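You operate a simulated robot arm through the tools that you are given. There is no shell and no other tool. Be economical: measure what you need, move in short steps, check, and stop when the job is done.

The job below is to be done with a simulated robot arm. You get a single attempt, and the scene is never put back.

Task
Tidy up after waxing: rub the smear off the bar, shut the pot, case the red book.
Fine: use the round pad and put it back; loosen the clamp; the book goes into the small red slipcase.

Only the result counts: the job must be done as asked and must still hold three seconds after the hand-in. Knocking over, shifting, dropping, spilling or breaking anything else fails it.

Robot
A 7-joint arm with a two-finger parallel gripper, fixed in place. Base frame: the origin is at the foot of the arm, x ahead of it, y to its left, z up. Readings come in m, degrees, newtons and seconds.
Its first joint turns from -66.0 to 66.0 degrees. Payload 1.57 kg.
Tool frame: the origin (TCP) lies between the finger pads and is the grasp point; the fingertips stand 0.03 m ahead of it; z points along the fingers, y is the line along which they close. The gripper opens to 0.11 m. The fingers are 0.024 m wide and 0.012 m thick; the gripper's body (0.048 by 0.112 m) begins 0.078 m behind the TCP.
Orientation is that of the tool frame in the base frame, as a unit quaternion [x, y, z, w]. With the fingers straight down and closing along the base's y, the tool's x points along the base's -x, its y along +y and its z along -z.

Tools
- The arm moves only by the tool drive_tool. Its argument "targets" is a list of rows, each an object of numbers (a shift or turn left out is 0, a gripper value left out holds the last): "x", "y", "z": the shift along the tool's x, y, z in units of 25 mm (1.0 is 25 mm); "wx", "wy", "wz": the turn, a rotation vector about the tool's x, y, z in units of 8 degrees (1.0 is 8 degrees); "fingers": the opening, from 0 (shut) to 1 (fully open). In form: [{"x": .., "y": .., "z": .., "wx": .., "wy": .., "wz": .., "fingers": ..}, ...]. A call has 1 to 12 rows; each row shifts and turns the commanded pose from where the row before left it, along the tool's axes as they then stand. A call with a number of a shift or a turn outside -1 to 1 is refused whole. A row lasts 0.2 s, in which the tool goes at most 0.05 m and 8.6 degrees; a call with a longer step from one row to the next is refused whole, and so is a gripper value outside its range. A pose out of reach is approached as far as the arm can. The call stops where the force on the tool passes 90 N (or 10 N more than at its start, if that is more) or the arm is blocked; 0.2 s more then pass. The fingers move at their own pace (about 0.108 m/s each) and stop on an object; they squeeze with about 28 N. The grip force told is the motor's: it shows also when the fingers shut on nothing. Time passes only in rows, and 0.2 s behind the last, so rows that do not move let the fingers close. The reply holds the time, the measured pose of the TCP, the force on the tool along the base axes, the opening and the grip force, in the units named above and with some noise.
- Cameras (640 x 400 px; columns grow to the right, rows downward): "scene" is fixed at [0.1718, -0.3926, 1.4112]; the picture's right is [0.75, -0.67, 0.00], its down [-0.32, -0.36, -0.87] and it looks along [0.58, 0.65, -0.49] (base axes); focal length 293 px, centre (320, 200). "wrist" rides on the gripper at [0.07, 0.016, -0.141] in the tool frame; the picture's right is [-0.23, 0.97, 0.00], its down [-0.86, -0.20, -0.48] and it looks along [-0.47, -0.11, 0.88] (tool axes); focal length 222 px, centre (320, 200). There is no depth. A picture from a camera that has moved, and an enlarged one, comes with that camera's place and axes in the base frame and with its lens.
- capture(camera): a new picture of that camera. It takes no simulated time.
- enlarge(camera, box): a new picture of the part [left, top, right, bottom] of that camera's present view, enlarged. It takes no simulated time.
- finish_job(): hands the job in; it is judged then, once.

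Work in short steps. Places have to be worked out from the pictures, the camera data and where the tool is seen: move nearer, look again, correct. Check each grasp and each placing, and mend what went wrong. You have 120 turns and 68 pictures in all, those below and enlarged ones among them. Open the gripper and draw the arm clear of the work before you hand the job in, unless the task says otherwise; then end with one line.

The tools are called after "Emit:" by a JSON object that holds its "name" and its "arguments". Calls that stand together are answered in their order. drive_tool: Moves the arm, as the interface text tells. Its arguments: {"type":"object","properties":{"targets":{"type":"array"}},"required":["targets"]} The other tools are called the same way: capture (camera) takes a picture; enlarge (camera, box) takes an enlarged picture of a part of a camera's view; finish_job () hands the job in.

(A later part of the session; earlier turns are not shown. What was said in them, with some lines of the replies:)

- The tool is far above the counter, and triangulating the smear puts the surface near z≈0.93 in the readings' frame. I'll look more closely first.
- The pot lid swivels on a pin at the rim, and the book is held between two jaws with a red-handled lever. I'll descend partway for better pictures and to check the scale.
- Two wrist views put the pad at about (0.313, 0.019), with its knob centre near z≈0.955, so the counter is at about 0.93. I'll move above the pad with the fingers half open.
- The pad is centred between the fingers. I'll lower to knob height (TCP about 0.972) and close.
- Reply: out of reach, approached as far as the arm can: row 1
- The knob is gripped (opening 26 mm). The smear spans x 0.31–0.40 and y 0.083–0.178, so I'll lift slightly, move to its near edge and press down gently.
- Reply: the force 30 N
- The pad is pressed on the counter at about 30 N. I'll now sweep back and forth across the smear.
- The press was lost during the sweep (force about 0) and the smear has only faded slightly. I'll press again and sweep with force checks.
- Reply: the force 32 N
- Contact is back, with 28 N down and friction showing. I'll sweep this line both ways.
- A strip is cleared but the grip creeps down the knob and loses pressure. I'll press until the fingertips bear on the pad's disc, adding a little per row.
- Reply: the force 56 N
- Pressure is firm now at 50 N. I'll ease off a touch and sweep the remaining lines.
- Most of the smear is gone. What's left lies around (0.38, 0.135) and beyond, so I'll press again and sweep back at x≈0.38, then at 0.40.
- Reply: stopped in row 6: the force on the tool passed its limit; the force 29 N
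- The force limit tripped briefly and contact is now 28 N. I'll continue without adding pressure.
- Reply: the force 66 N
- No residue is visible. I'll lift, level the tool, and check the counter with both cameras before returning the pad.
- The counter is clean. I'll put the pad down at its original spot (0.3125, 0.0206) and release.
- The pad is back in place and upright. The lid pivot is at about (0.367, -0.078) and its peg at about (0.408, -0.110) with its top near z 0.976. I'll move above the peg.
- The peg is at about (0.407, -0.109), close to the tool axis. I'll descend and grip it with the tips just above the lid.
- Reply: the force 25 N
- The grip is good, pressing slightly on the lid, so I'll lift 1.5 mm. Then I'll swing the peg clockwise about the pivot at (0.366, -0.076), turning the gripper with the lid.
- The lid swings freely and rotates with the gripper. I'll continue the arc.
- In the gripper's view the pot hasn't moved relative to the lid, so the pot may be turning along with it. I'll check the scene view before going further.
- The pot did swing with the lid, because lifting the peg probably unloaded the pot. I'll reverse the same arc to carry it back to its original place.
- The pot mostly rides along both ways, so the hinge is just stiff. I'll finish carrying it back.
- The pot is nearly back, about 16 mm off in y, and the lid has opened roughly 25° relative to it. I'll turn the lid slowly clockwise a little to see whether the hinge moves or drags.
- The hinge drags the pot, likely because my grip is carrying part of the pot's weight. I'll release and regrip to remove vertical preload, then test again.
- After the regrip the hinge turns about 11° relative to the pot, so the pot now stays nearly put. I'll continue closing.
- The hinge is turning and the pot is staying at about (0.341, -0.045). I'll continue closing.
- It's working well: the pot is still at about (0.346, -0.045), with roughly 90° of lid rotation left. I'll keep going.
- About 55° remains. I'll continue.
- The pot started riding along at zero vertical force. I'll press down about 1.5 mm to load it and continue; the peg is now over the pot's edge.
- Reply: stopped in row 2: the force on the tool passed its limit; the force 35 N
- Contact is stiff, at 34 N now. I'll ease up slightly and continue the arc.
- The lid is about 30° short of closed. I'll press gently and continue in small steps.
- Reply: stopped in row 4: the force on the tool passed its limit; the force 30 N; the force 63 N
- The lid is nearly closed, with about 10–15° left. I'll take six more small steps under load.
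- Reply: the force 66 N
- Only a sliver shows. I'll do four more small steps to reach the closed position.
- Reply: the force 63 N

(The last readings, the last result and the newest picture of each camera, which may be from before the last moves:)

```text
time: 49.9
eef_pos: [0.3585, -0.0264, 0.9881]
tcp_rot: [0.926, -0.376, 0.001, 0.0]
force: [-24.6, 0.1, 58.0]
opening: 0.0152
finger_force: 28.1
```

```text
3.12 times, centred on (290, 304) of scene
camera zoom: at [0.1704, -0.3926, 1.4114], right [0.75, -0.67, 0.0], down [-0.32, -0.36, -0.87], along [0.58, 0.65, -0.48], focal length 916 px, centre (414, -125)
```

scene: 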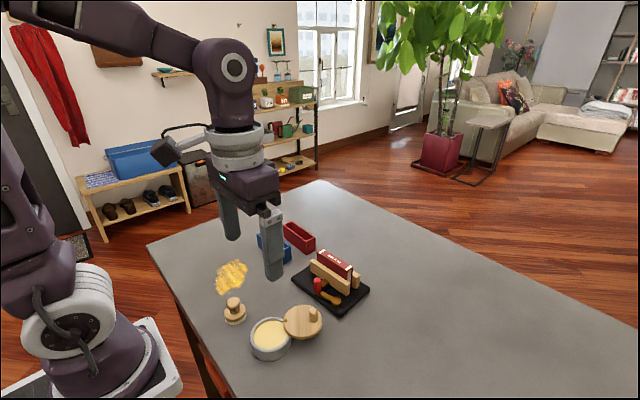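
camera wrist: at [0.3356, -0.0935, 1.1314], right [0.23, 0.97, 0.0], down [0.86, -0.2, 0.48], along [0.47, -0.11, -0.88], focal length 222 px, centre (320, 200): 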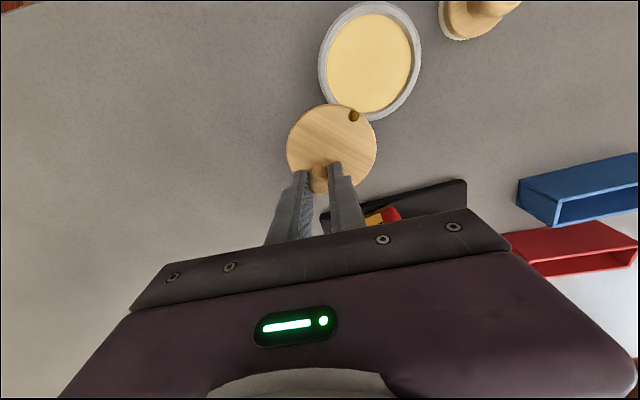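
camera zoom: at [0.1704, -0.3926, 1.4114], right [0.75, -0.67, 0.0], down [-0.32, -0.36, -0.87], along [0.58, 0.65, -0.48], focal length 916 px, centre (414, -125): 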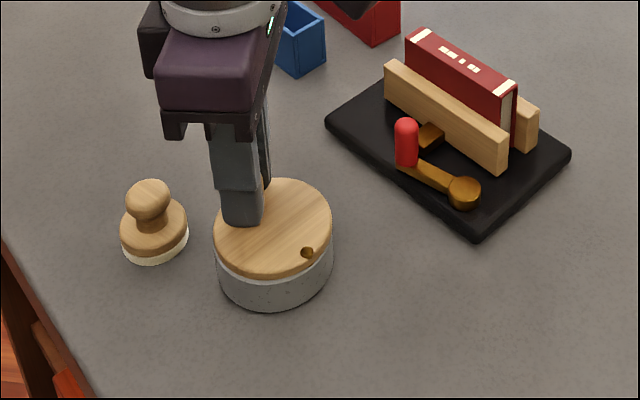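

The pot is shut. I'll unload the downward force and slide the closed pot slowly back to its original spot at (0.330, -0.0745).

Emit:
{"name": "drive_tool", "arguments": {"targets": [{"z": -0.03}, {"z": -0.02}, {"x": -0.024, "y": 0.205}, {"x": -0.024, "y": 0.205}, {"x": -0.024, "y": 0.205}, {"x": -0.024, "y": 0.205}, {"x": -0.024, "y": 0.205}, {"x": -0.024, "y": 0.205}, {"x": -0.024, "y": 0.205}, {"x": -0.024, "y": 0.205}]}}

Emit:
{"name": "enlarge", "arguments": {"camera": "wrist", "box": [200, 0, 440, 200]}}

```text
time: 52.1
eef_pos: [0.3287, -0.0518, 0.9877]
tcp_rot: [0.927, -0.376, 0.001, -0.002]
force: [-0.7, 0.0, 0.4]
opening: 0.015
finger_force: 28.3
```

```text
2.00 times, centred on (320, 100) of wrist
camera zoom: at [0.3665, -0.1113, 1.1315], right [-0.84, -0.54, -0.01], down [-0.48, 0.74, 0.48], along [-0.25, 0.4, -0.88], focal length 444 px, centre (320, 400)
```

zoom: 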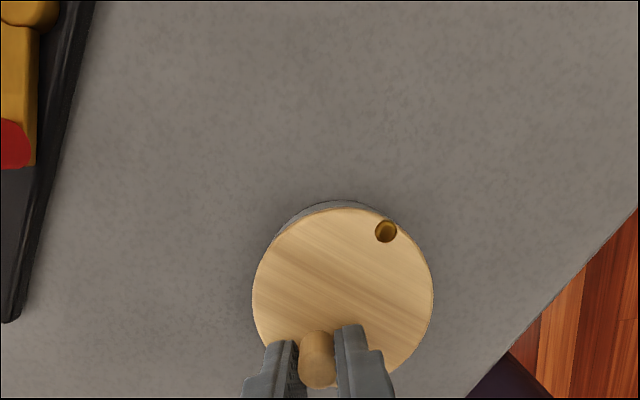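

The lid stays shut. I'll release, rise, and unwind the wrist, combining it with the retreat.

Emit:
{"name": "drive_tool", "arguments": {"targets": [{"fingers": 0.3}, {}, {"z": -1}, {"z": -1}, {"z": -1, "wz": -1}, {"z": -1, "wz": -1}, {"z": -1, "wz": -1}, {"wz": -1}, {"wz": -1}, {"wz": -1}, {"wz": -1}, {"wz": -1}]}}

Emit:
{"name": "drive_tool", "arguments": {"targets": [{"wz": -1}, {"wz": -1}, {"wz": -1}, {"wz": -1}, {"wz": -1}, {"wz": -1}, {"wz": -1}, {"wz": -1}, {"wz": -1}, {"wz": -1}, {"wz": -1}, {"wz": -1}]}}

Emit:
{"name": "drive_tool", "arguments": {"targets": [{"wz": -1}, {"wz": -1}, {"wz": -1}, {"wz": -1}, {"wz": -1}, {"wz": -1}, {"wz": -1}, {"wz": -1}]}}

Emit:
{"name": "enlarge", "arguments": {"camera": "scene", "box": [210, 210, 390, 354]}}

Emit:
{"name": "capture", "arguments": {"camera": "wrist"}}

```text
time: 54.7
eef_pos: [0.3271, -0.0518, 1.1141]
tcp_rot: [0.985, 0.174, 0.003, 0.0]
force: [0.0, -0.3, 0.4]
opening: 0.0332
finger_force: 0.1
```

```text
time: 57.3
eef_pos: [0.3287, -0.0505, 1.1141]
tcp_rot: [0.528, 0.849, 0.003, 0.001]
force: [0.7, -0.4, 0.5]
opening: 0.033
finger_force: 0.1
```

```text
time: 59.1
eef_pos: [0.3293, -0.0535, 1.1135]
tcp_rot: [-0.001, 1.0, 0.001, 0.004]
force: [-0.4, 0.6, -0.8]
opening: 0.0329
finger_force: 0.0
```

```text
2.78 times, centred on (300, 282) of scene
camera zoom: at [0.1718, -0.3926, 1.4112], right [0.75, -0.67, 0.0], down [-0.32, -0.36, -0.87], along [0.58, 0.65, -0.49], focal length 814 px, centre (376, -28)
```

zoom: 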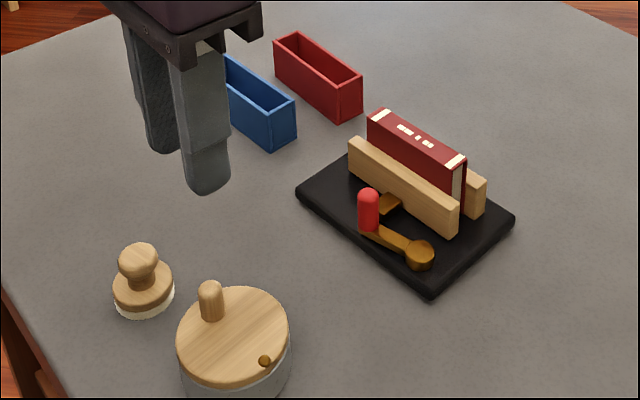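

```text
25 pictures are left
camera wrist: at [0.2584, -0.0352, 1.2567], right [0.23, 0.97, 0.0], down [0.85, -0.2, 0.48], along [0.47, -0.11, -0.88], focal length 222 px, centre (320, 200)
```

wrist: 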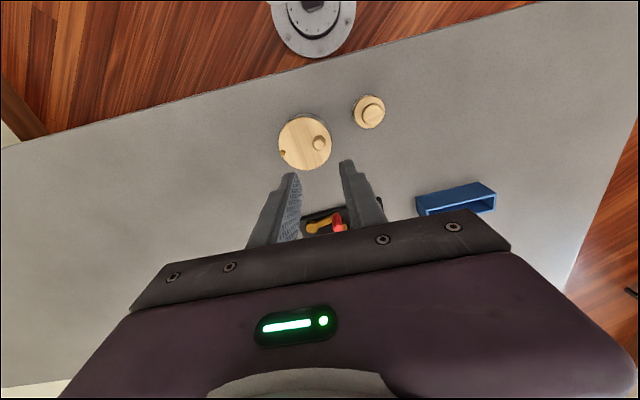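

The pot is shut and back at about (0.330, -0.076). Next is the clamp, so I'll take a close look at its lever.

Emit:
{"name": "enlarge", "arguments": {"camera": "scene", "box": [288, 245, 378, 317]}}

```text
5.56 times, centred on (333, 281) of scene
camera zoom: at [0.1718, -0.3926, 1.4112], right [0.75, -0.67, 0.0], down [-0.32, -0.36, -0.87], along [0.58, 0.65, -0.49], focal length 1628 px, centre (248, -250)
```

zoom: 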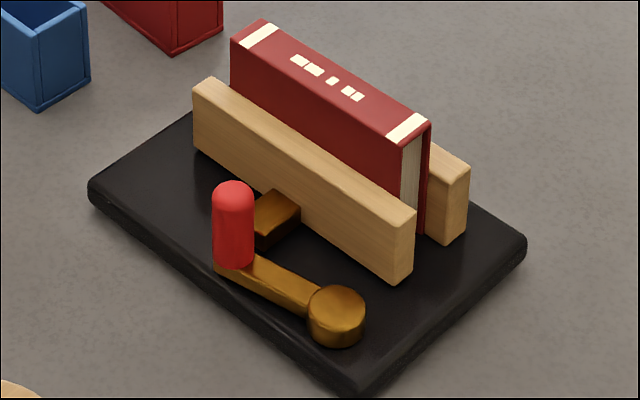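

The brass disc is the lever's pivot at about (0.469, -0.107), and the red handle at (0.457, -0.065) is braced against the jaw's block. I'll move above the handle for a closer look.

Emit:
{"name": "drive_tool", "arguments": {"targets": [{"x": -0.85, "y": -0.08, "z": 0.2, "wy": 0.057}, {"x": -0.85, "y": -0.08, "z": 0.2}, {"x": -0.85, "y": -0.08, "z": 0.4}, {"x": -0.85, "y": -0.08, "z": 0.4}, {"x": -0.85, "y": -0.08, "z": 0.4}, {"x": -0.85, "y": -0.06, "z": 0.4}]}}

Emit:
{"name": "enlarge", "arguments": {"camera": "wrist", "box": [220, 40, 480, 220]}}

```text
time: 60.5
eef_pos: [0.4569, -0.0656, 1.0632]
tcp_rot: [0.001, 1.0, 0.001, -0.002]
force: [0.3, 0.4, -0.4]
opening: 0.0331
finger_force: 0.0
```

```text
2.22 times, centred on (350, 130) of wrist
camera zoom: at [0.3865, -0.0477, 1.2056], right [0.23, 0.97, 0.0], down [0.86, -0.2, 0.48], along [0.46, -0.11, -0.88], focal length 494 px, centre (253, 356)
```

zoom: 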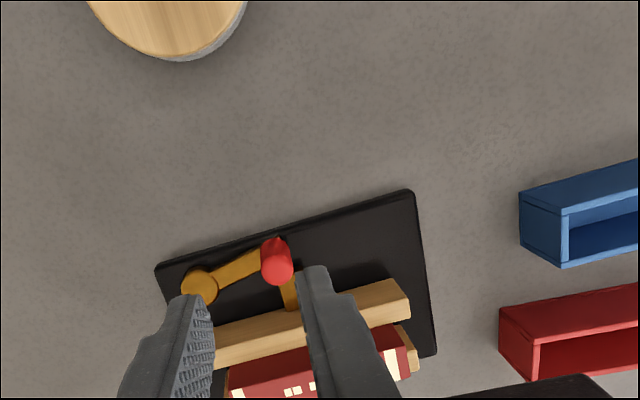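

The wrist view gives the handle at about (0.460, -0.054) and the pivot disc at (0.4695, -0.097). I'll descend on the handle with the tips at z≈0.962 and grip.

Emit:
{"name": "drive_tool", "arguments": {"targets": [{"x": -0.12, "y": 0.46, "z": 0.5}, {"z": 0.8}, {"z": 0.8}, {"z": 0.7}, {"fingers": 0.0}, {}, {}]}}

Emit:
{"name": "enlarge", "arguments": {"camera": "wrist", "box": [220, 60, 480, 240]}}

```text
time: 62.1
eef_pos: [0.4601, -0.0532, 0.9931]
tcp_rot: [0.0, 1.0, 0.0, -0.001]
force: [-1.9, -23.4, 10.7]
opening: 0.0148
finger_force: 28.1
```

```text
2.22 times, centred on (350, 150) of wrist
camera zoom: at [0.3897, -0.0358, 1.1364], right [0.23, 0.97, 0.0], down [0.86, -0.2, 0.48], along [0.46, -0.11, -0.88], focal length 494 px, centre (253, 311)
```

zoom: 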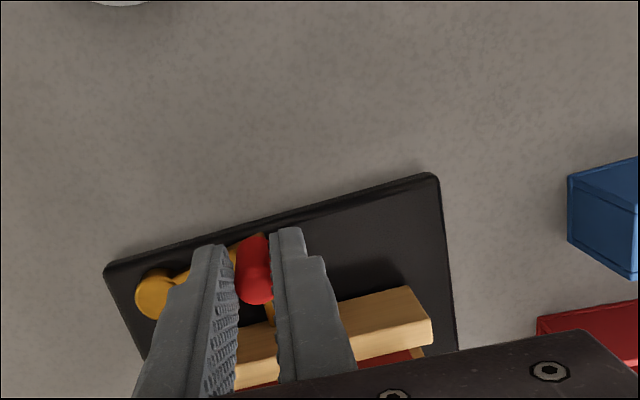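

The handle is gripped, but there's 23 N of side force, so it sits slightly toward -y. I'll relax 1.5 mm that way, then start swinging the lever outward.

Emit:
{"name": "drive_tool", "arguments": {"targets": [{"y": -0.06}, {}, {"x": 0.21, "y": -0.067, "wz": -0.9}, {"x": 0.21, "y": -0.067, "wz": -0.9}, {"x": 0.21, "y": -0.067, "wz": -0.9}]}}

Emit:
{"name": "enlarge", "arguments": {"camera": "wrist", "box": [220, 60, 480, 240]}}

```text
time: 63.3
eef_pos: [0.4431, -0.0603, 0.9933]
tcp_rot: [-0.188, 0.982, 0.001, -0.002]
force: [4.9, -15.5, 7.4]
opening: 0.0151
finger_force: 27.6
```

```text
2.22 times, centred on (350, 150) of wrist
camera zoom: at [0.3722, -0.0705, 1.1365], right [-0.15, 0.99, 0.0], down [0.87, 0.13, 0.47], along [0.47, 0.07, -0.88], focal length 494 px, centre (253, 311)
```

zoom: 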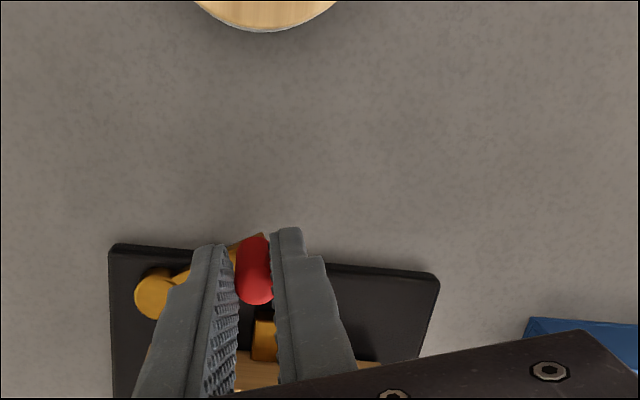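

The lever swings away from the block while the tray stays put. I'll continue outward, trimming the residual side force.

Emit:
{"name": "drive_tool", "arguments": {"targets": [{"x": 0.21, "y": -0.1, "wz": -0.9}, {"x": 0.21, "y": -0.067, "wz": -0.9}, {"x": 0.21, "y": -0.067, "wz": -0.9}, {"x": 0.21, "y": -0.067, "wz": -0.9}, {"x": 0.21, "y": -0.067, "wz": -0.9}]}}

Emit:
{"name": "capture", "arguments": {"camera": "wrist"}}

```text
time: 64.5
eef_pos: [0.4276, -0.084, 0.9931]
tcp_rot: [-0.483, 0.876, 0.003, -0.001]
force: [3.2, -7.8, 3.3]
opening: 0.0147
finger_force: 28.3
```

```text
20 pictures are left
camera wrist: at [0.3773, -0.1324, 1.1361], right [-0.7, 0.71, 0.0], down [0.63, 0.62, 0.48], along [0.34, 0.34, -0.88], focal length 222 px, centre (320, 200)
```

wrist: 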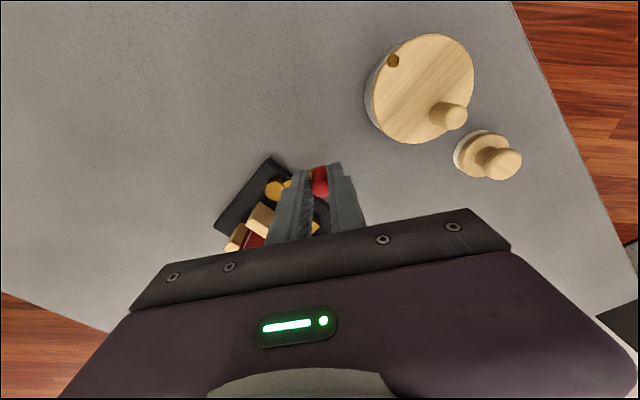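

Emit:
{"name": "drive_tool", "arguments": {"targets": [{"x": 0.21, "y": -0.08, "wz": -0.9}, {"x": 0.21, "y": -0.067, "wz": -0.9}, {"x": 0.21, "y": -0.067, "wz": -0.9}, {"x": 0.21, "y": -0.067, "wz": -0.9}]}}

```text
time: 65.5
eef_pos: [0.4264, -0.1042, 0.9951]
tcp_rot: [-0.685, 0.728, 0.004, 0.0]
force: [-5.9, 0.5, 0.1]
opening: 0.0151
finger_force: 28.7
```

The lever has turned about 86°. I'll release, rise, and check the clamp and book; the gripper's current orientation already suits the book's thickness.

Emit:
{"name": "drive_tool", "arguments": {"targets": [{"fingers": 0.32}, {}, {"z": -1}, {"z": -1}, {"z": -1}, {"z": -1}, {"z": -0.6}]}}

Emit:
{"name": "enlarge", "arguments": {"camera": "scene", "box": [248, 215, 378, 319]}}

Emit:
{"name": "capture", "arguments": {"camera": "wrist"}}

```text
time: 67.1
eef_pos: [0.4278, -0.1043, 1.1093]
tcp_rot: [-0.684, 0.729, 0.002, 0.0]
force: [-0.4, -0.3, -0.7]
opening: 0.0351
finger_force: 0.1
```

```text
3.85 times, centred on (313, 267) of scene
camera zoom: at [0.1718, -0.3926, 1.4112], right [0.75, -0.67, 0.0], down [-0.32, -0.36, -0.87], along [0.58, 0.65, -0.49], focal length 1127 px, centre (347, -58)
```

zoom: 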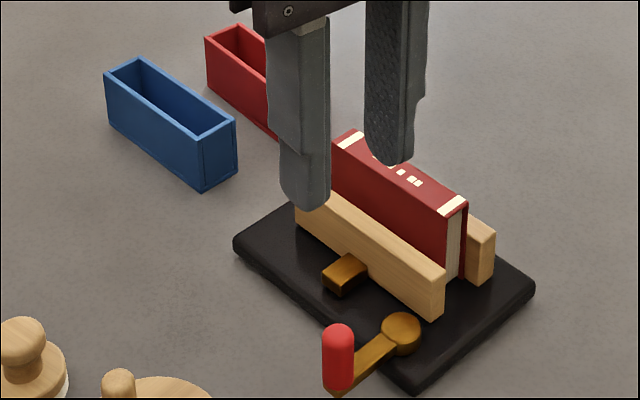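

```text
18 pictures are left
camera wrist: at [0.4071, -0.1728, 1.2522], right [-0.96, 0.29, 0.0], down [0.26, 0.84, 0.48], along [0.14, 0.46, -0.88], focal length 222 px, centre (320, 200)
```

wrist: 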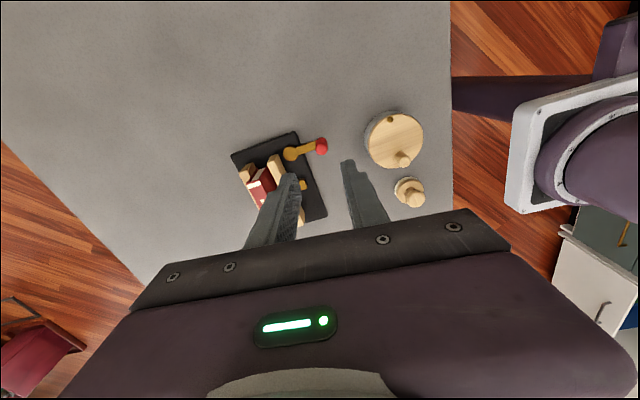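

The lever now stands clear of the block. I'll move above the book with the fingers across its thickness to measure it.

Emit:
{"name": "drive_tool", "arguments": {"targets": [{"x": -0.6, "y": -0.81, "fingers": 0.55}, {"x": -0.6, "y": -0.81}, {"x": -0.6, "y": -0.81}, {"x": -0.6, "y": -0.81}]}}

Emit:
{"name": "enlarge", "arguments": {"camera": "wrist", "box": [200, 60, 440, 230]}}

```text
time: 68.1
eef_pos: [0.5129, -0.0502, 1.1092]
tcp_rot: [-0.683, 0.73, 0.002, -0.001]
force: [-1.3, 0.1, -0.1]
opening: 0.0604
finger_force: 0.1
```

```text
2.35 times, centred on (320, 145) of wrist
camera zoom: at [0.4917, -0.1175, 1.2523], right [-0.96, 0.29, 0.0], down [0.26, 0.84, 0.48], along [0.14, 0.46, -0.88], focal length 523 px, centre (320, 329)
```

zoom: 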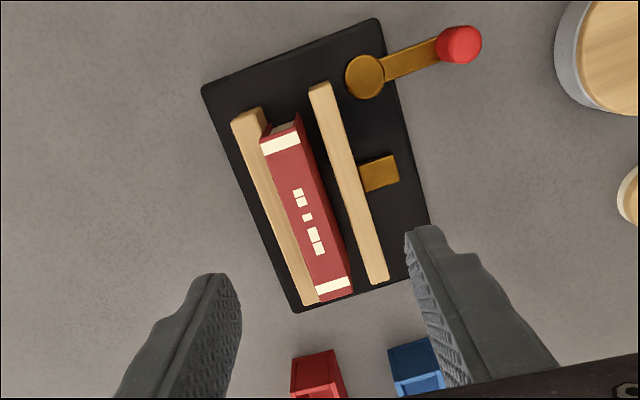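

The clamp is loose, with a gap at the front jaw. The book top is at z≈0.992 with its centre at (0.520, -0.047), about 17 mm thick, and the jaw tops are at 0.967. I'll align and descend so the tips sit just above the jaws.

Emit:
{"name": "drive_tool", "arguments": {"targets": [{"x": -0.145, "y": -0.263, "wz": -0.58}, {"z": 1}, {"z": 1}, {"z": 1}, {"z": 0.8}, {"z": 0.5}]}}

Emit:
{"name": "enlarge", "arguments": {"camera": "wrist", "box": [200, 60, 440, 230]}}

```text
time: 69.5
eef_pos: [0.5173, -0.0459, 1.0011]
tcp_rot: [0.713, -0.701, -0.002, 0.0]
force: [-0.1, 0.1, -1.1]
opening: 0.0603
finger_force: 0.2
```

```text
2.35 times, centred on (320, 145) of wrist
camera zoom: at [0.5026, -0.1158, 1.1428], right [-0.98, 0.21, 0.0], down [0.19, 0.86, 0.48], along [0.1, 0.47, -0.88], focal length 523 px, centre (320, 329)
```

zoom: 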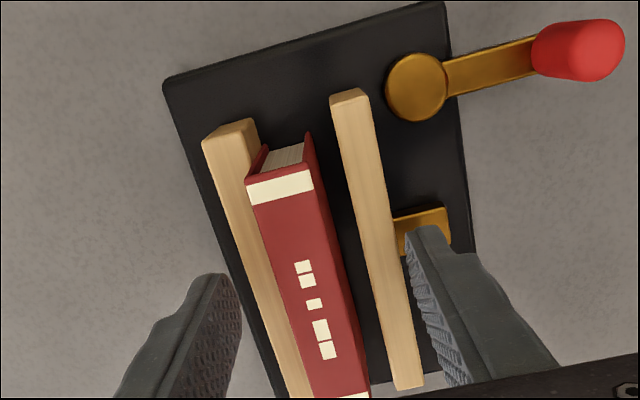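

The fingers straddle the jaws with the tips about 4 mm above them, and the book is centred. I'll close on it.

Emit:
{"name": "drive_tool", "arguments": {"targets": [{"fingers": 0.3}, {"fingers": 0.0}, {}, {}]}}

```text
time: 70.5
eef_pos: [0.5171, -0.0467, 0.9999]
tcp_rot: [0.713, -0.701, -0.002, 0.001]
force: [-0.7, -0.8, 3.5]
opening: 0.0179
finger_force: 28.2
```

The book is gripped at 18 mm. I'll lift it straight up slowly.

Emit:
{"name": "drive_tool", "arguments": {"targets": [{"z": -0.5}, {"z": -0.5}, {"z": -0.5}, {"z": -0.6}, {"z": -0.8}, {"z": -0.8}]}}

Emit:
{"name": "capture", "arguments": {"camera": "scene"}}

```text
time: 71.9
eef_pos: [0.5193, -0.0464, 1.0942]
tcp_rot: [0.713, -0.701, -0.003, 0.001]
force: [-0.2, 1.1, -0.9]
opening: 0.0181
finger_force: 27.9
```

```text
15 pictures are left
```

scene: 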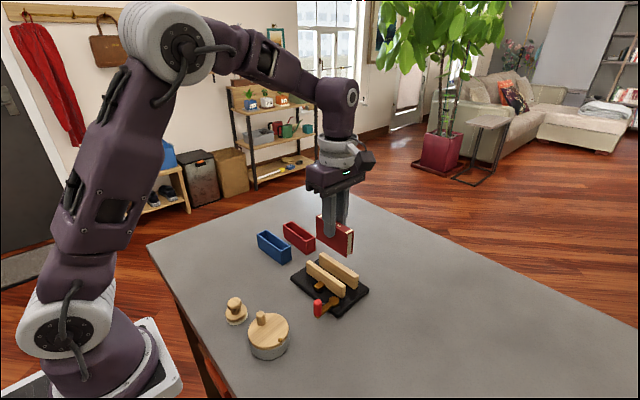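

The book came out cleanly. I estimate the red slipcase centre at about (0.547, 0.112), running along y. I'll approach partway and look at it past the book.

Emit:
{"name": "drive_tool", "arguments": {"targets": [{"x": -0.75, "y": -0.28, "z": -0.1}, {"x": -0.75, "y": -0.28}, {"x": -0.75, "y": -0.28}, {"x": -0.75, "y": -0.28}]}}

Emit:
{"name": "capture", "arguments": {"camera": "wrist"}}

```text
time: 72.9
eef_pos: [0.5444, 0.0294, 1.0966]
tcp_rot: [0.714, -0.7, -0.001, 0.0]
force: [0.2, -0.7, -1.4]
opening: 0.0181
finger_force: 28.2
```

```text
14 pictures are left
camera wrist: at [0.5298, -0.0399, 1.2391], right [-0.98, 0.21, 0.0], down [0.19, 0.86, 0.48], along [0.1, 0.47, -0.88], focal length 222 px, centre (320, 200)
```

wrist: 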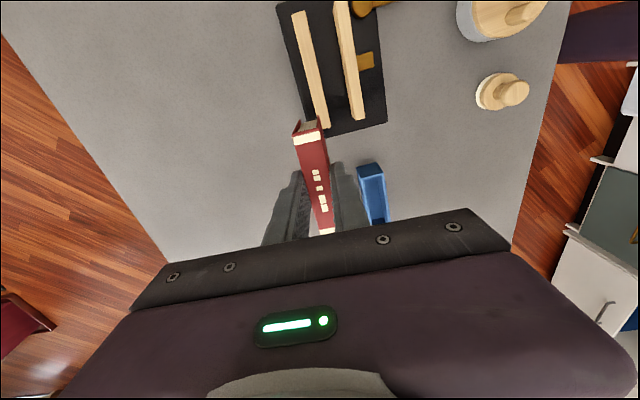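

The gripper body hides the red case from here. I'll move over its estimated centre, staying high, to see its near end past the book.

Emit:
{"name": "drive_tool", "arguments": {"targets": [{"x": -0.82, "y": -0.03, "z": -0.12}, {"x": -0.82, "y": -0.03, "z": -0.12}, {"x": -0.82, "y": -0.03, "z": -0.12}, {"x": -0.82, "y": -0.03, "z": -0.12}]}}

Emit:
{"name": "enlarge", "arguments": {"camera": "wrist", "box": [220, 60, 440, 230]}}

Emit:
{"name": "enlarge", "arguments": {"camera": "scene", "box": [240, 190, 350, 278]}}

```text
time: 73.9
eef_pos: [0.5481, 0.1112, 1.1067]
tcp_rot: [0.713, -0.701, -0.002, 0.0]
force: [0.1, -0.4, -1.7]
opening: 0.018
finger_force: 28.0
```

```text
2.35 times, centred on (330, 145) of wrist
camera zoom: at [0.5315, 0.0417, 1.2503], right [-0.98, 0.21, 0.0], down [0.19, 0.86, 0.48], along [0.1, 0.47, -0.88], focal length 523 px, centre (296, 329)
```

zoom: 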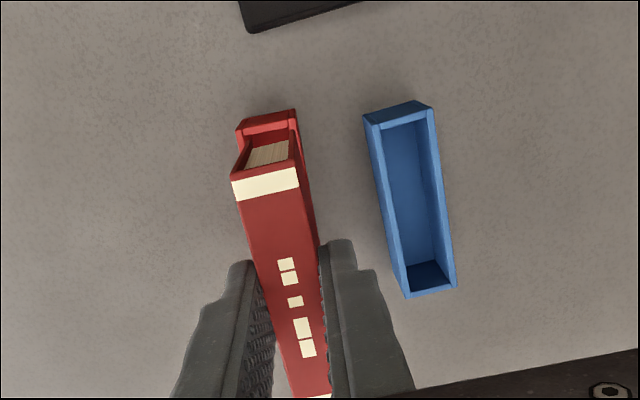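

```text
4.55 times, centred on (295, 234) of scene
camera zoom: at [0.1718, -0.3926, 1.4112], right [0.75, -0.67, 0.0], down [-0.32, -0.36, -0.87], along [0.58, 0.65, -0.49], focal length 1332 px, centre (434, 46)
```

zoom: 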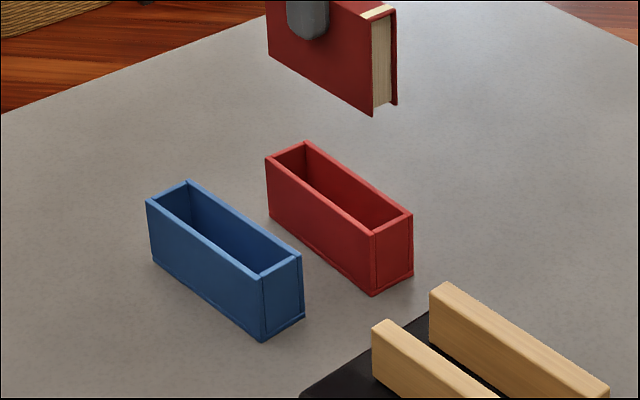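

From the wrist view, the slipcase's near end is at (0.5527, 0.0705), and the scene view, bias-corrected against the held book, puts its centre at about (0.552, 0.1195). I'll shift 4–5 mm, lower until the book is just above the rim, and look again.

Emit:
{"name": "drive_tool", "arguments": {"targets": [{"x": -0.21, "y": -0.18, "z": 0.6}, {"z": 0.8}, {"z": 0.7}, {"z": 0.4}]}}

Emit:
{"name": "enlarge", "arguments": {"camera": "wrist", "box": [250, 60, 410, 200]}}

Emit:
{"name": "enlarge", "arguments": {"camera": "scene", "box": [265, 195, 345, 259]}}

```text
time: 74.9
eef_pos: [0.5533, 0.1167, 1.0461]
tcp_rot: [0.714, -0.7, -0.002, 0.001]
force: [0.2, -0.6, -0.5]
opening: 0.0179
finger_force: 27.7
```

```text
2.86 times, centred on (330, 130) of wrist
camera zoom: at [0.5375, 0.0465, 1.1883], right [-0.98, 0.21, 0.0], down [0.19, 0.86, 0.48], along [0.1, 0.47, -0.88], focal length 635 px, centre (291, 400)
```

zoom: 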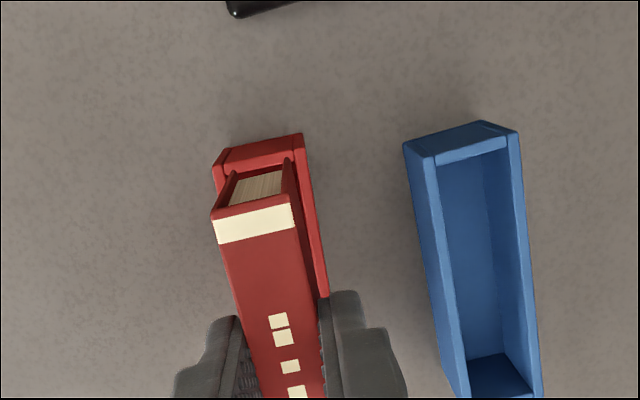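

```text
6.25 times, centred on (305, 227) of scene
camera zoom: at [0.1718, -0.3926, 1.4112], right [0.75, -0.67, 0.0], down [-0.32, -0.36, -0.87], along [0.58, 0.65, -0.49], focal length 1832 px, centre (414, 31)
```

zoom: 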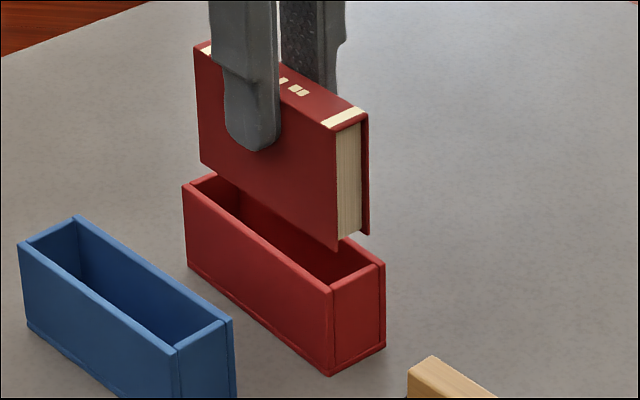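

The case's rim end is at (0.554, 0.074), and the book's end is at (0.553, 0.076), which is too close to the end wall. I'll shift +4 mm in y and +1 mm in x, then begin lowering and watch the force.

Emit:
{"name": "drive_tool", "arguments": {"targets": [{"x": -0.16, "y": -0.04}, {}, {"z": 0.3}, {"z": 0.2}, {"z": 0.2}]}}

Emit:
{"name": "enlarge", "arguments": {"camera": "scene", "box": [265, 195, 345, 259]}}

```text
time: 76.1
eef_pos: [0.5529, 0.1204, 1.0284]
tcp_rot: [0.713, -0.701, -0.002, 0.001]
force: [-2.4, -0.1, 5.5]
opening: 0.0182
finger_force: 27.9
```

```text
6.25 times, centred on (305, 227) of scene
camera zoom: at [0.1716, -0.3927, 1.4112], right [0.75, -0.67, 0.0], down [-0.32, -0.36, -0.87], along [0.58, 0.65, -0.49], focal length 1832 px, centre (414, 31)
```

zoom: 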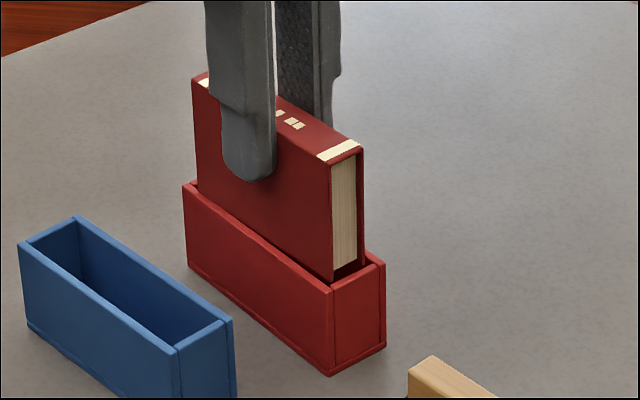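

Light contact shows (5 N up, -2.4 N in x), and the book sits close to the front wall with a gap at the back. I'll raise slightly, shift +2.5 mm in x, and lower again.

Emit:
{"name": "drive_tool", "arguments": {"targets": [{"z": -0.3}, {"y": -0.1}, {}, {"z": 0.2}, {"z": 0.2}, {"z": 0.1}]}}

Emit:
{"name": "enlarge", "arguments": {"camera": "scene", "box": [280, 210, 330, 250]}}

```text
time: 77.5
eef_pos: [0.5546, 0.1202, 1.0227]
tcp_rot: [0.713, -0.702, -0.001, 0.0]
force: [-0.4, 1.8, 15.9]
opening: 0.0185
finger_force: 27.9
```

```text
10.00 times, centred on (305, 230) of scene
camera zoom: at [0.1715, -0.3926, 1.4112], right [0.75, -0.67, 0.0], down [-0.32, -0.36, -0.87], along [0.58, 0.65, -0.49], focal length 2931 px, centre (470, -100)
```

zoom: 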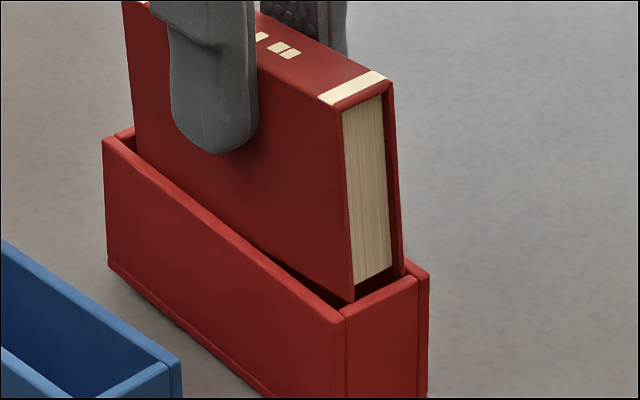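

The book is entering, but it's yawed: touching the front wall at the far end with a gap at the near end. I'll back off a little, turn about 1.5° clockwise, and lower again.

Emit:
{"name": "drive_tool", "arguments": {"targets": [{"z": -0.1}, {"wz": 0.19, "y": -0.01}, {}, {"z": 0.15}, {"z": 0.1}, {"z": 0.1}]}}

```text
time: 78.9
eef_pos: [0.5555, 0.1197, 1.017]
tcp_rot: [-0.704, 0.71, 0.002, 0.001]
force: [0.3, 0.3, 15.3]
opening: 0.0184
finger_force: 27.8
```

It's lowering with a steady 15 N. I'll check that the book is going in and not slipping up in the grip.

Emit:
{"name": "enlarge", "arguments": {"camera": "scene", "box": [280, 210, 330, 250]}}

```text
10.00 times, centred on (305, 230) of scene
camera zoom: at [0.1715, -0.3927, 1.4112], right [0.75, -0.67, 0.0], down [-0.32, -0.36, -0.87], along [0.58, 0.65, -0.49], focal length 2931 px, centre (470, -100)
```

zoom: 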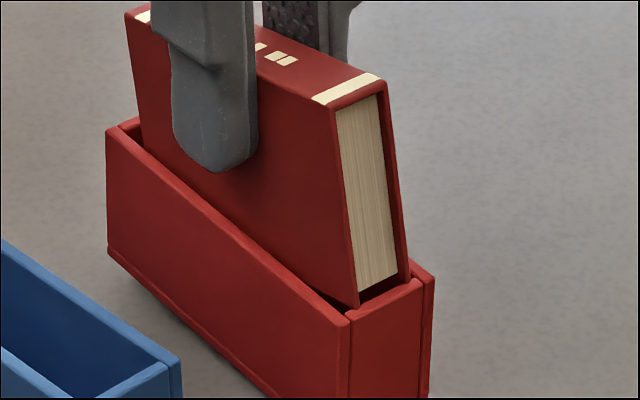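

The book's near end is caught on the end wall: it has tilted about 8–9° in the grip with the far end lower. I'll lift 4 mm and tilt the tool to level the book, which also moves its bottom toward +y.

Emit:
{"name": "drive_tool", "arguments": {"targets": [{"z": -0.16}, {"wy": -0.35}, {"wy": -0.35}, {"wy": -0.3}, {}]}}

Emit:
{"name": "enlarge", "arguments": {"camera": "scene", "box": [280, 210, 330, 250]}}

```text
time: 80.1
eef_pos: [0.5542, 0.1202, 1.0207]
tcp_rot: [-0.702, 0.709, 0.051, 0.05]
force: [0.3, 0.8, -0.9]
opening: 0.0181
finger_force: 27.9
```

```text
10.00 times, centred on (305, 230) of scene
camera zoom: at [0.1718, -0.3926, 1.4112], right [0.75, -0.67, 0.0], down [-0.32, -0.36, -0.87], along [0.58, 0.65, -0.49], focal length 2931 px, centre (470, -100)
```

zoom: 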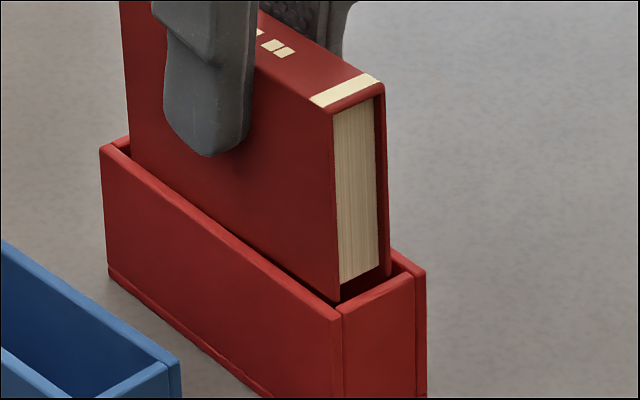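

The book is level and clear of the end wall, with no contact force. I'll nudge +1 mm in x and lower vertically, compensating for the tool tilt.

Emit:
{"name": "drive_tool", "arguments": {"targets": [{"y": -0.04}, {"z": 0.15, "x": 0.022}, {"z": 0.15, "x": 0.022}, {"z": 0.15, "x": 0.022}, {"z": 0.1, "x": 0.014}]}}

```text
time: 81.3
eef_pos: [0.5555, 0.1207, 1.0071]
tcp_rot: [-0.702, 0.709, 0.05, 0.049]
force: [0.6, 0.7, 0.1]
opening: 0.018
finger_force: 28.4
```

It's sliding in freely. To avoid a drop, I'll lower to just above the rim and then relax the squeeze gradually.

Emit:
{"name": "drive_tool", "arguments": {"targets": [{"z": 0.1, "x": 0.014}, {"fingers": 0.155}, {}]}}

```text
time: 82.1
eef_pos: [0.5572, 0.1206, 1.0039]
tcp_rot: [-0.702, 0.709, 0.05, 0.049]
force: [0.6, 0.6, -0.5]
opening: 0.018
finger_force: 27.8
```

Emit:
{"name": "drive_tool", "arguments": {"targets": [{"fingers": 0.163}, {}]}}

```text
time: 82.7
eef_pos: [0.5554, 0.1198, 1.0061]
tcp_rot: [-0.702, 0.709, 0.051, 0.05]
force: [-0.3, -0.1, -0.4]
opening: 0.019
finger_force: 11.5
```

Squeeze force is now partial at 11.5 N. I'll open a hair more so the book slides down between the fingers.

Emit:
{"name": "drive_tool", "arguments": {"targets": [{"fingers": 0.172}, {}, {"fingers": 0.185}, {}]}}

Emit:
{"name": "enlarge", "arguments": {"camera": "scene", "box": [270, 205, 330, 253]}}

```text
time: 83.7
eef_pos: [0.5567, 0.1208, 1.0053]
tcp_rot: [-0.702, 0.709, 0.052, 0.049]
force: [-1.2, -0.3, -0.4]
opening: 0.0204
finger_force: 0.1
```

```text
8.33 times, centred on (300, 229) of scene
camera zoom: at [0.1718, -0.3926, 1.4112], right [0.75, -0.67, 0.0], down [-0.32, -0.36, -0.87], along [0.58, 0.65, -0.49], focal length 2443 px, centre (487, -42)
```

zoom: 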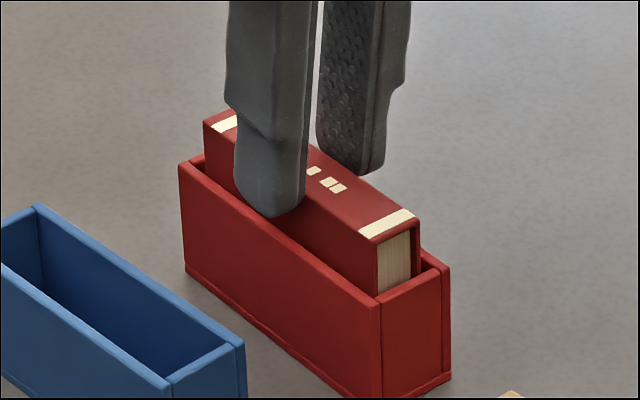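

The book is in the slipcase. I'll open, rise, level the tool, and press lightly on the book's top with closed fingers to confirm it's seated.

Emit:
{"name": "drive_tool", "arguments": {"targets": [{"fingers": 0.3}, {"z": -0.8, "x": -0.115}, {"z": -0.8, "x": -0.115}, {"wy": 0.5}, {"wy": 0.5}, {"fingers": 0.0}, {}, {"z": 0.3}, {"z": 0.2}]}}

```text
time: 85.7
eef_pos: [0.5561, 0.1186, 1.0327]
tcp_rot: [-0.704, 0.711, 0.002, -0.001]
force: [0.0, -0.1, -0.6]
opening: 0.0
finger_force: 21.1
```

Emit:
{"name": "drive_tool", "arguments": {"targets": [{"z": 0.2}, {"z": 0.2}, {"z": 0.1}, {"z": 0.08}, {"z": 0.06}]}}

```text
time: 86.9
eef_pos: [0.5552, 0.1207, 1.016]
tcp_rot: [-0.703, 0.711, 0.002, -0.001]
force: [0.8, -0.6, 0.8]
opening: 0.0
finger_force: 21.2
```

Emit:
{"name": "drive_tool", "arguments": {"targets": [{"z": 0.06}, {"z": 0.06}, {"z": 0.04}, {"z": 0.04}]}}

```text
time: 87.9
eef_pos: [0.5575, 0.1208, 1.0126]
tcp_rot: [-0.703, 0.711, 0.001, 0.0]
force: [-1.0, -1.2, 6.6]
opening: 0.0
finger_force: 21.7
```

I feel firm contact at z≈0.983, which matches a seated book. I'll retreat up and away, then check everything.

Emit:
{"name": "drive_tool", "arguments": {"targets": [{"z": -1}, {"z": -1}, {"z": -1}, {"z": -1}, {"z": -1, "fingers": 0.6}, {"x": 0.8, "y": 0.8, "z": -1}, {"x": 0.8, "y": 0.8, "z": -1}, {"x": 0.8, "y": 0.8}, {"x": 0.8, "y": 0.8}, {"y": 0.8}]}}

Emit:
{"name": "enlarge", "arguments": {"camera": "scene", "box": [200, 210, 390, 362]}}

Emit:
{"name": "capture", "arguments": {"camera": "wrist"}}

```text
time: 90.1
eef_pos: [0.4557, 0.0401, 1.1859]
tcp_rot: [-0.703, 0.711, 0.002, -0.001]
force: [0.3, -0.4, -0.9]
opening: 0.066
finger_force: 0.1
```

```text
2.63 times, centred on (295, 286) of scene
camera zoom: at [0.1718, -0.3927, 1.4112], right [0.75, -0.67, 0.0], down [-0.32, -0.36, -0.87], along [0.58, 0.65, -0.49], focal length 771 px, centre (386, -26)
```

zoom: 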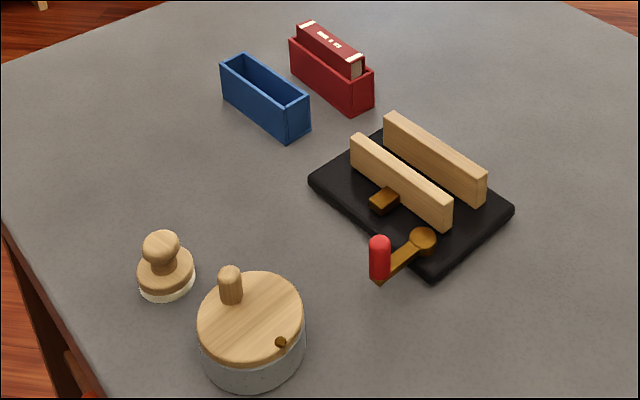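

```text
3 pictures are left
camera wrist: at [0.4386, -0.0285, 1.3282], right [-0.97, 0.24, 0.0], down [0.21, 0.85, 0.48], along [0.11, 0.47, -0.88], focal length 222 px, centre (320, 200)
```

wrist: 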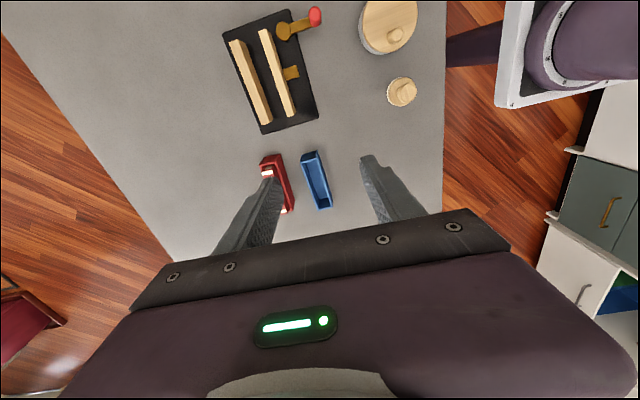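

Everything looks in place. I'll take one close look at the lid alignment and pad before handing in.

Emit:
{"name": "enlarge", "arguments": {"camera": "scene", "box": [230, 290, 300, 362]}}

```text
5.56 times, centred on (265, 326) of scene
camera zoom: at [0.1718, -0.3927, 1.4112], right [0.75, -0.67, 0.0], down [-0.32, -0.36, -0.87], along [0.58, 0.65, -0.49], focal length 1628 px, centre (626, -500)
```

zoom: 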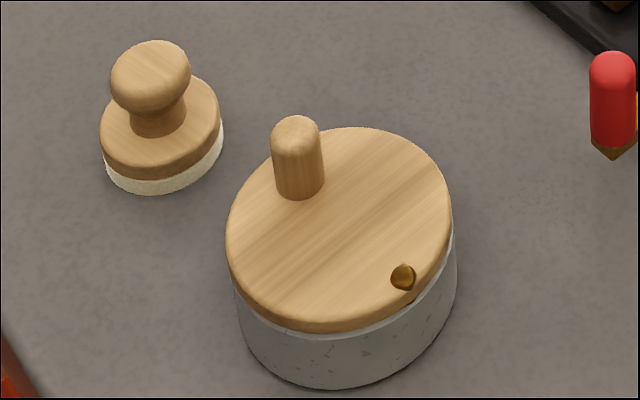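

The lid sits flush over the pot, the pad is upright at its spot, the clamp is open, the book is cased, and the arm is clear with the gripper open. I'm handing in.

Emit:
{"name": "finish_job", "arguments": {}}

```text
The job is handed in.
```

I've handed the job in: the smear is rubbed off, the round pad is back in its place, the pot is shut, the clamp is loosened and the red book is in the small red slipcase. The pot slid while I swung the lid; I moved it back to within a few millimetres of where it stood, but it now faces roughly 85° from its original direction.
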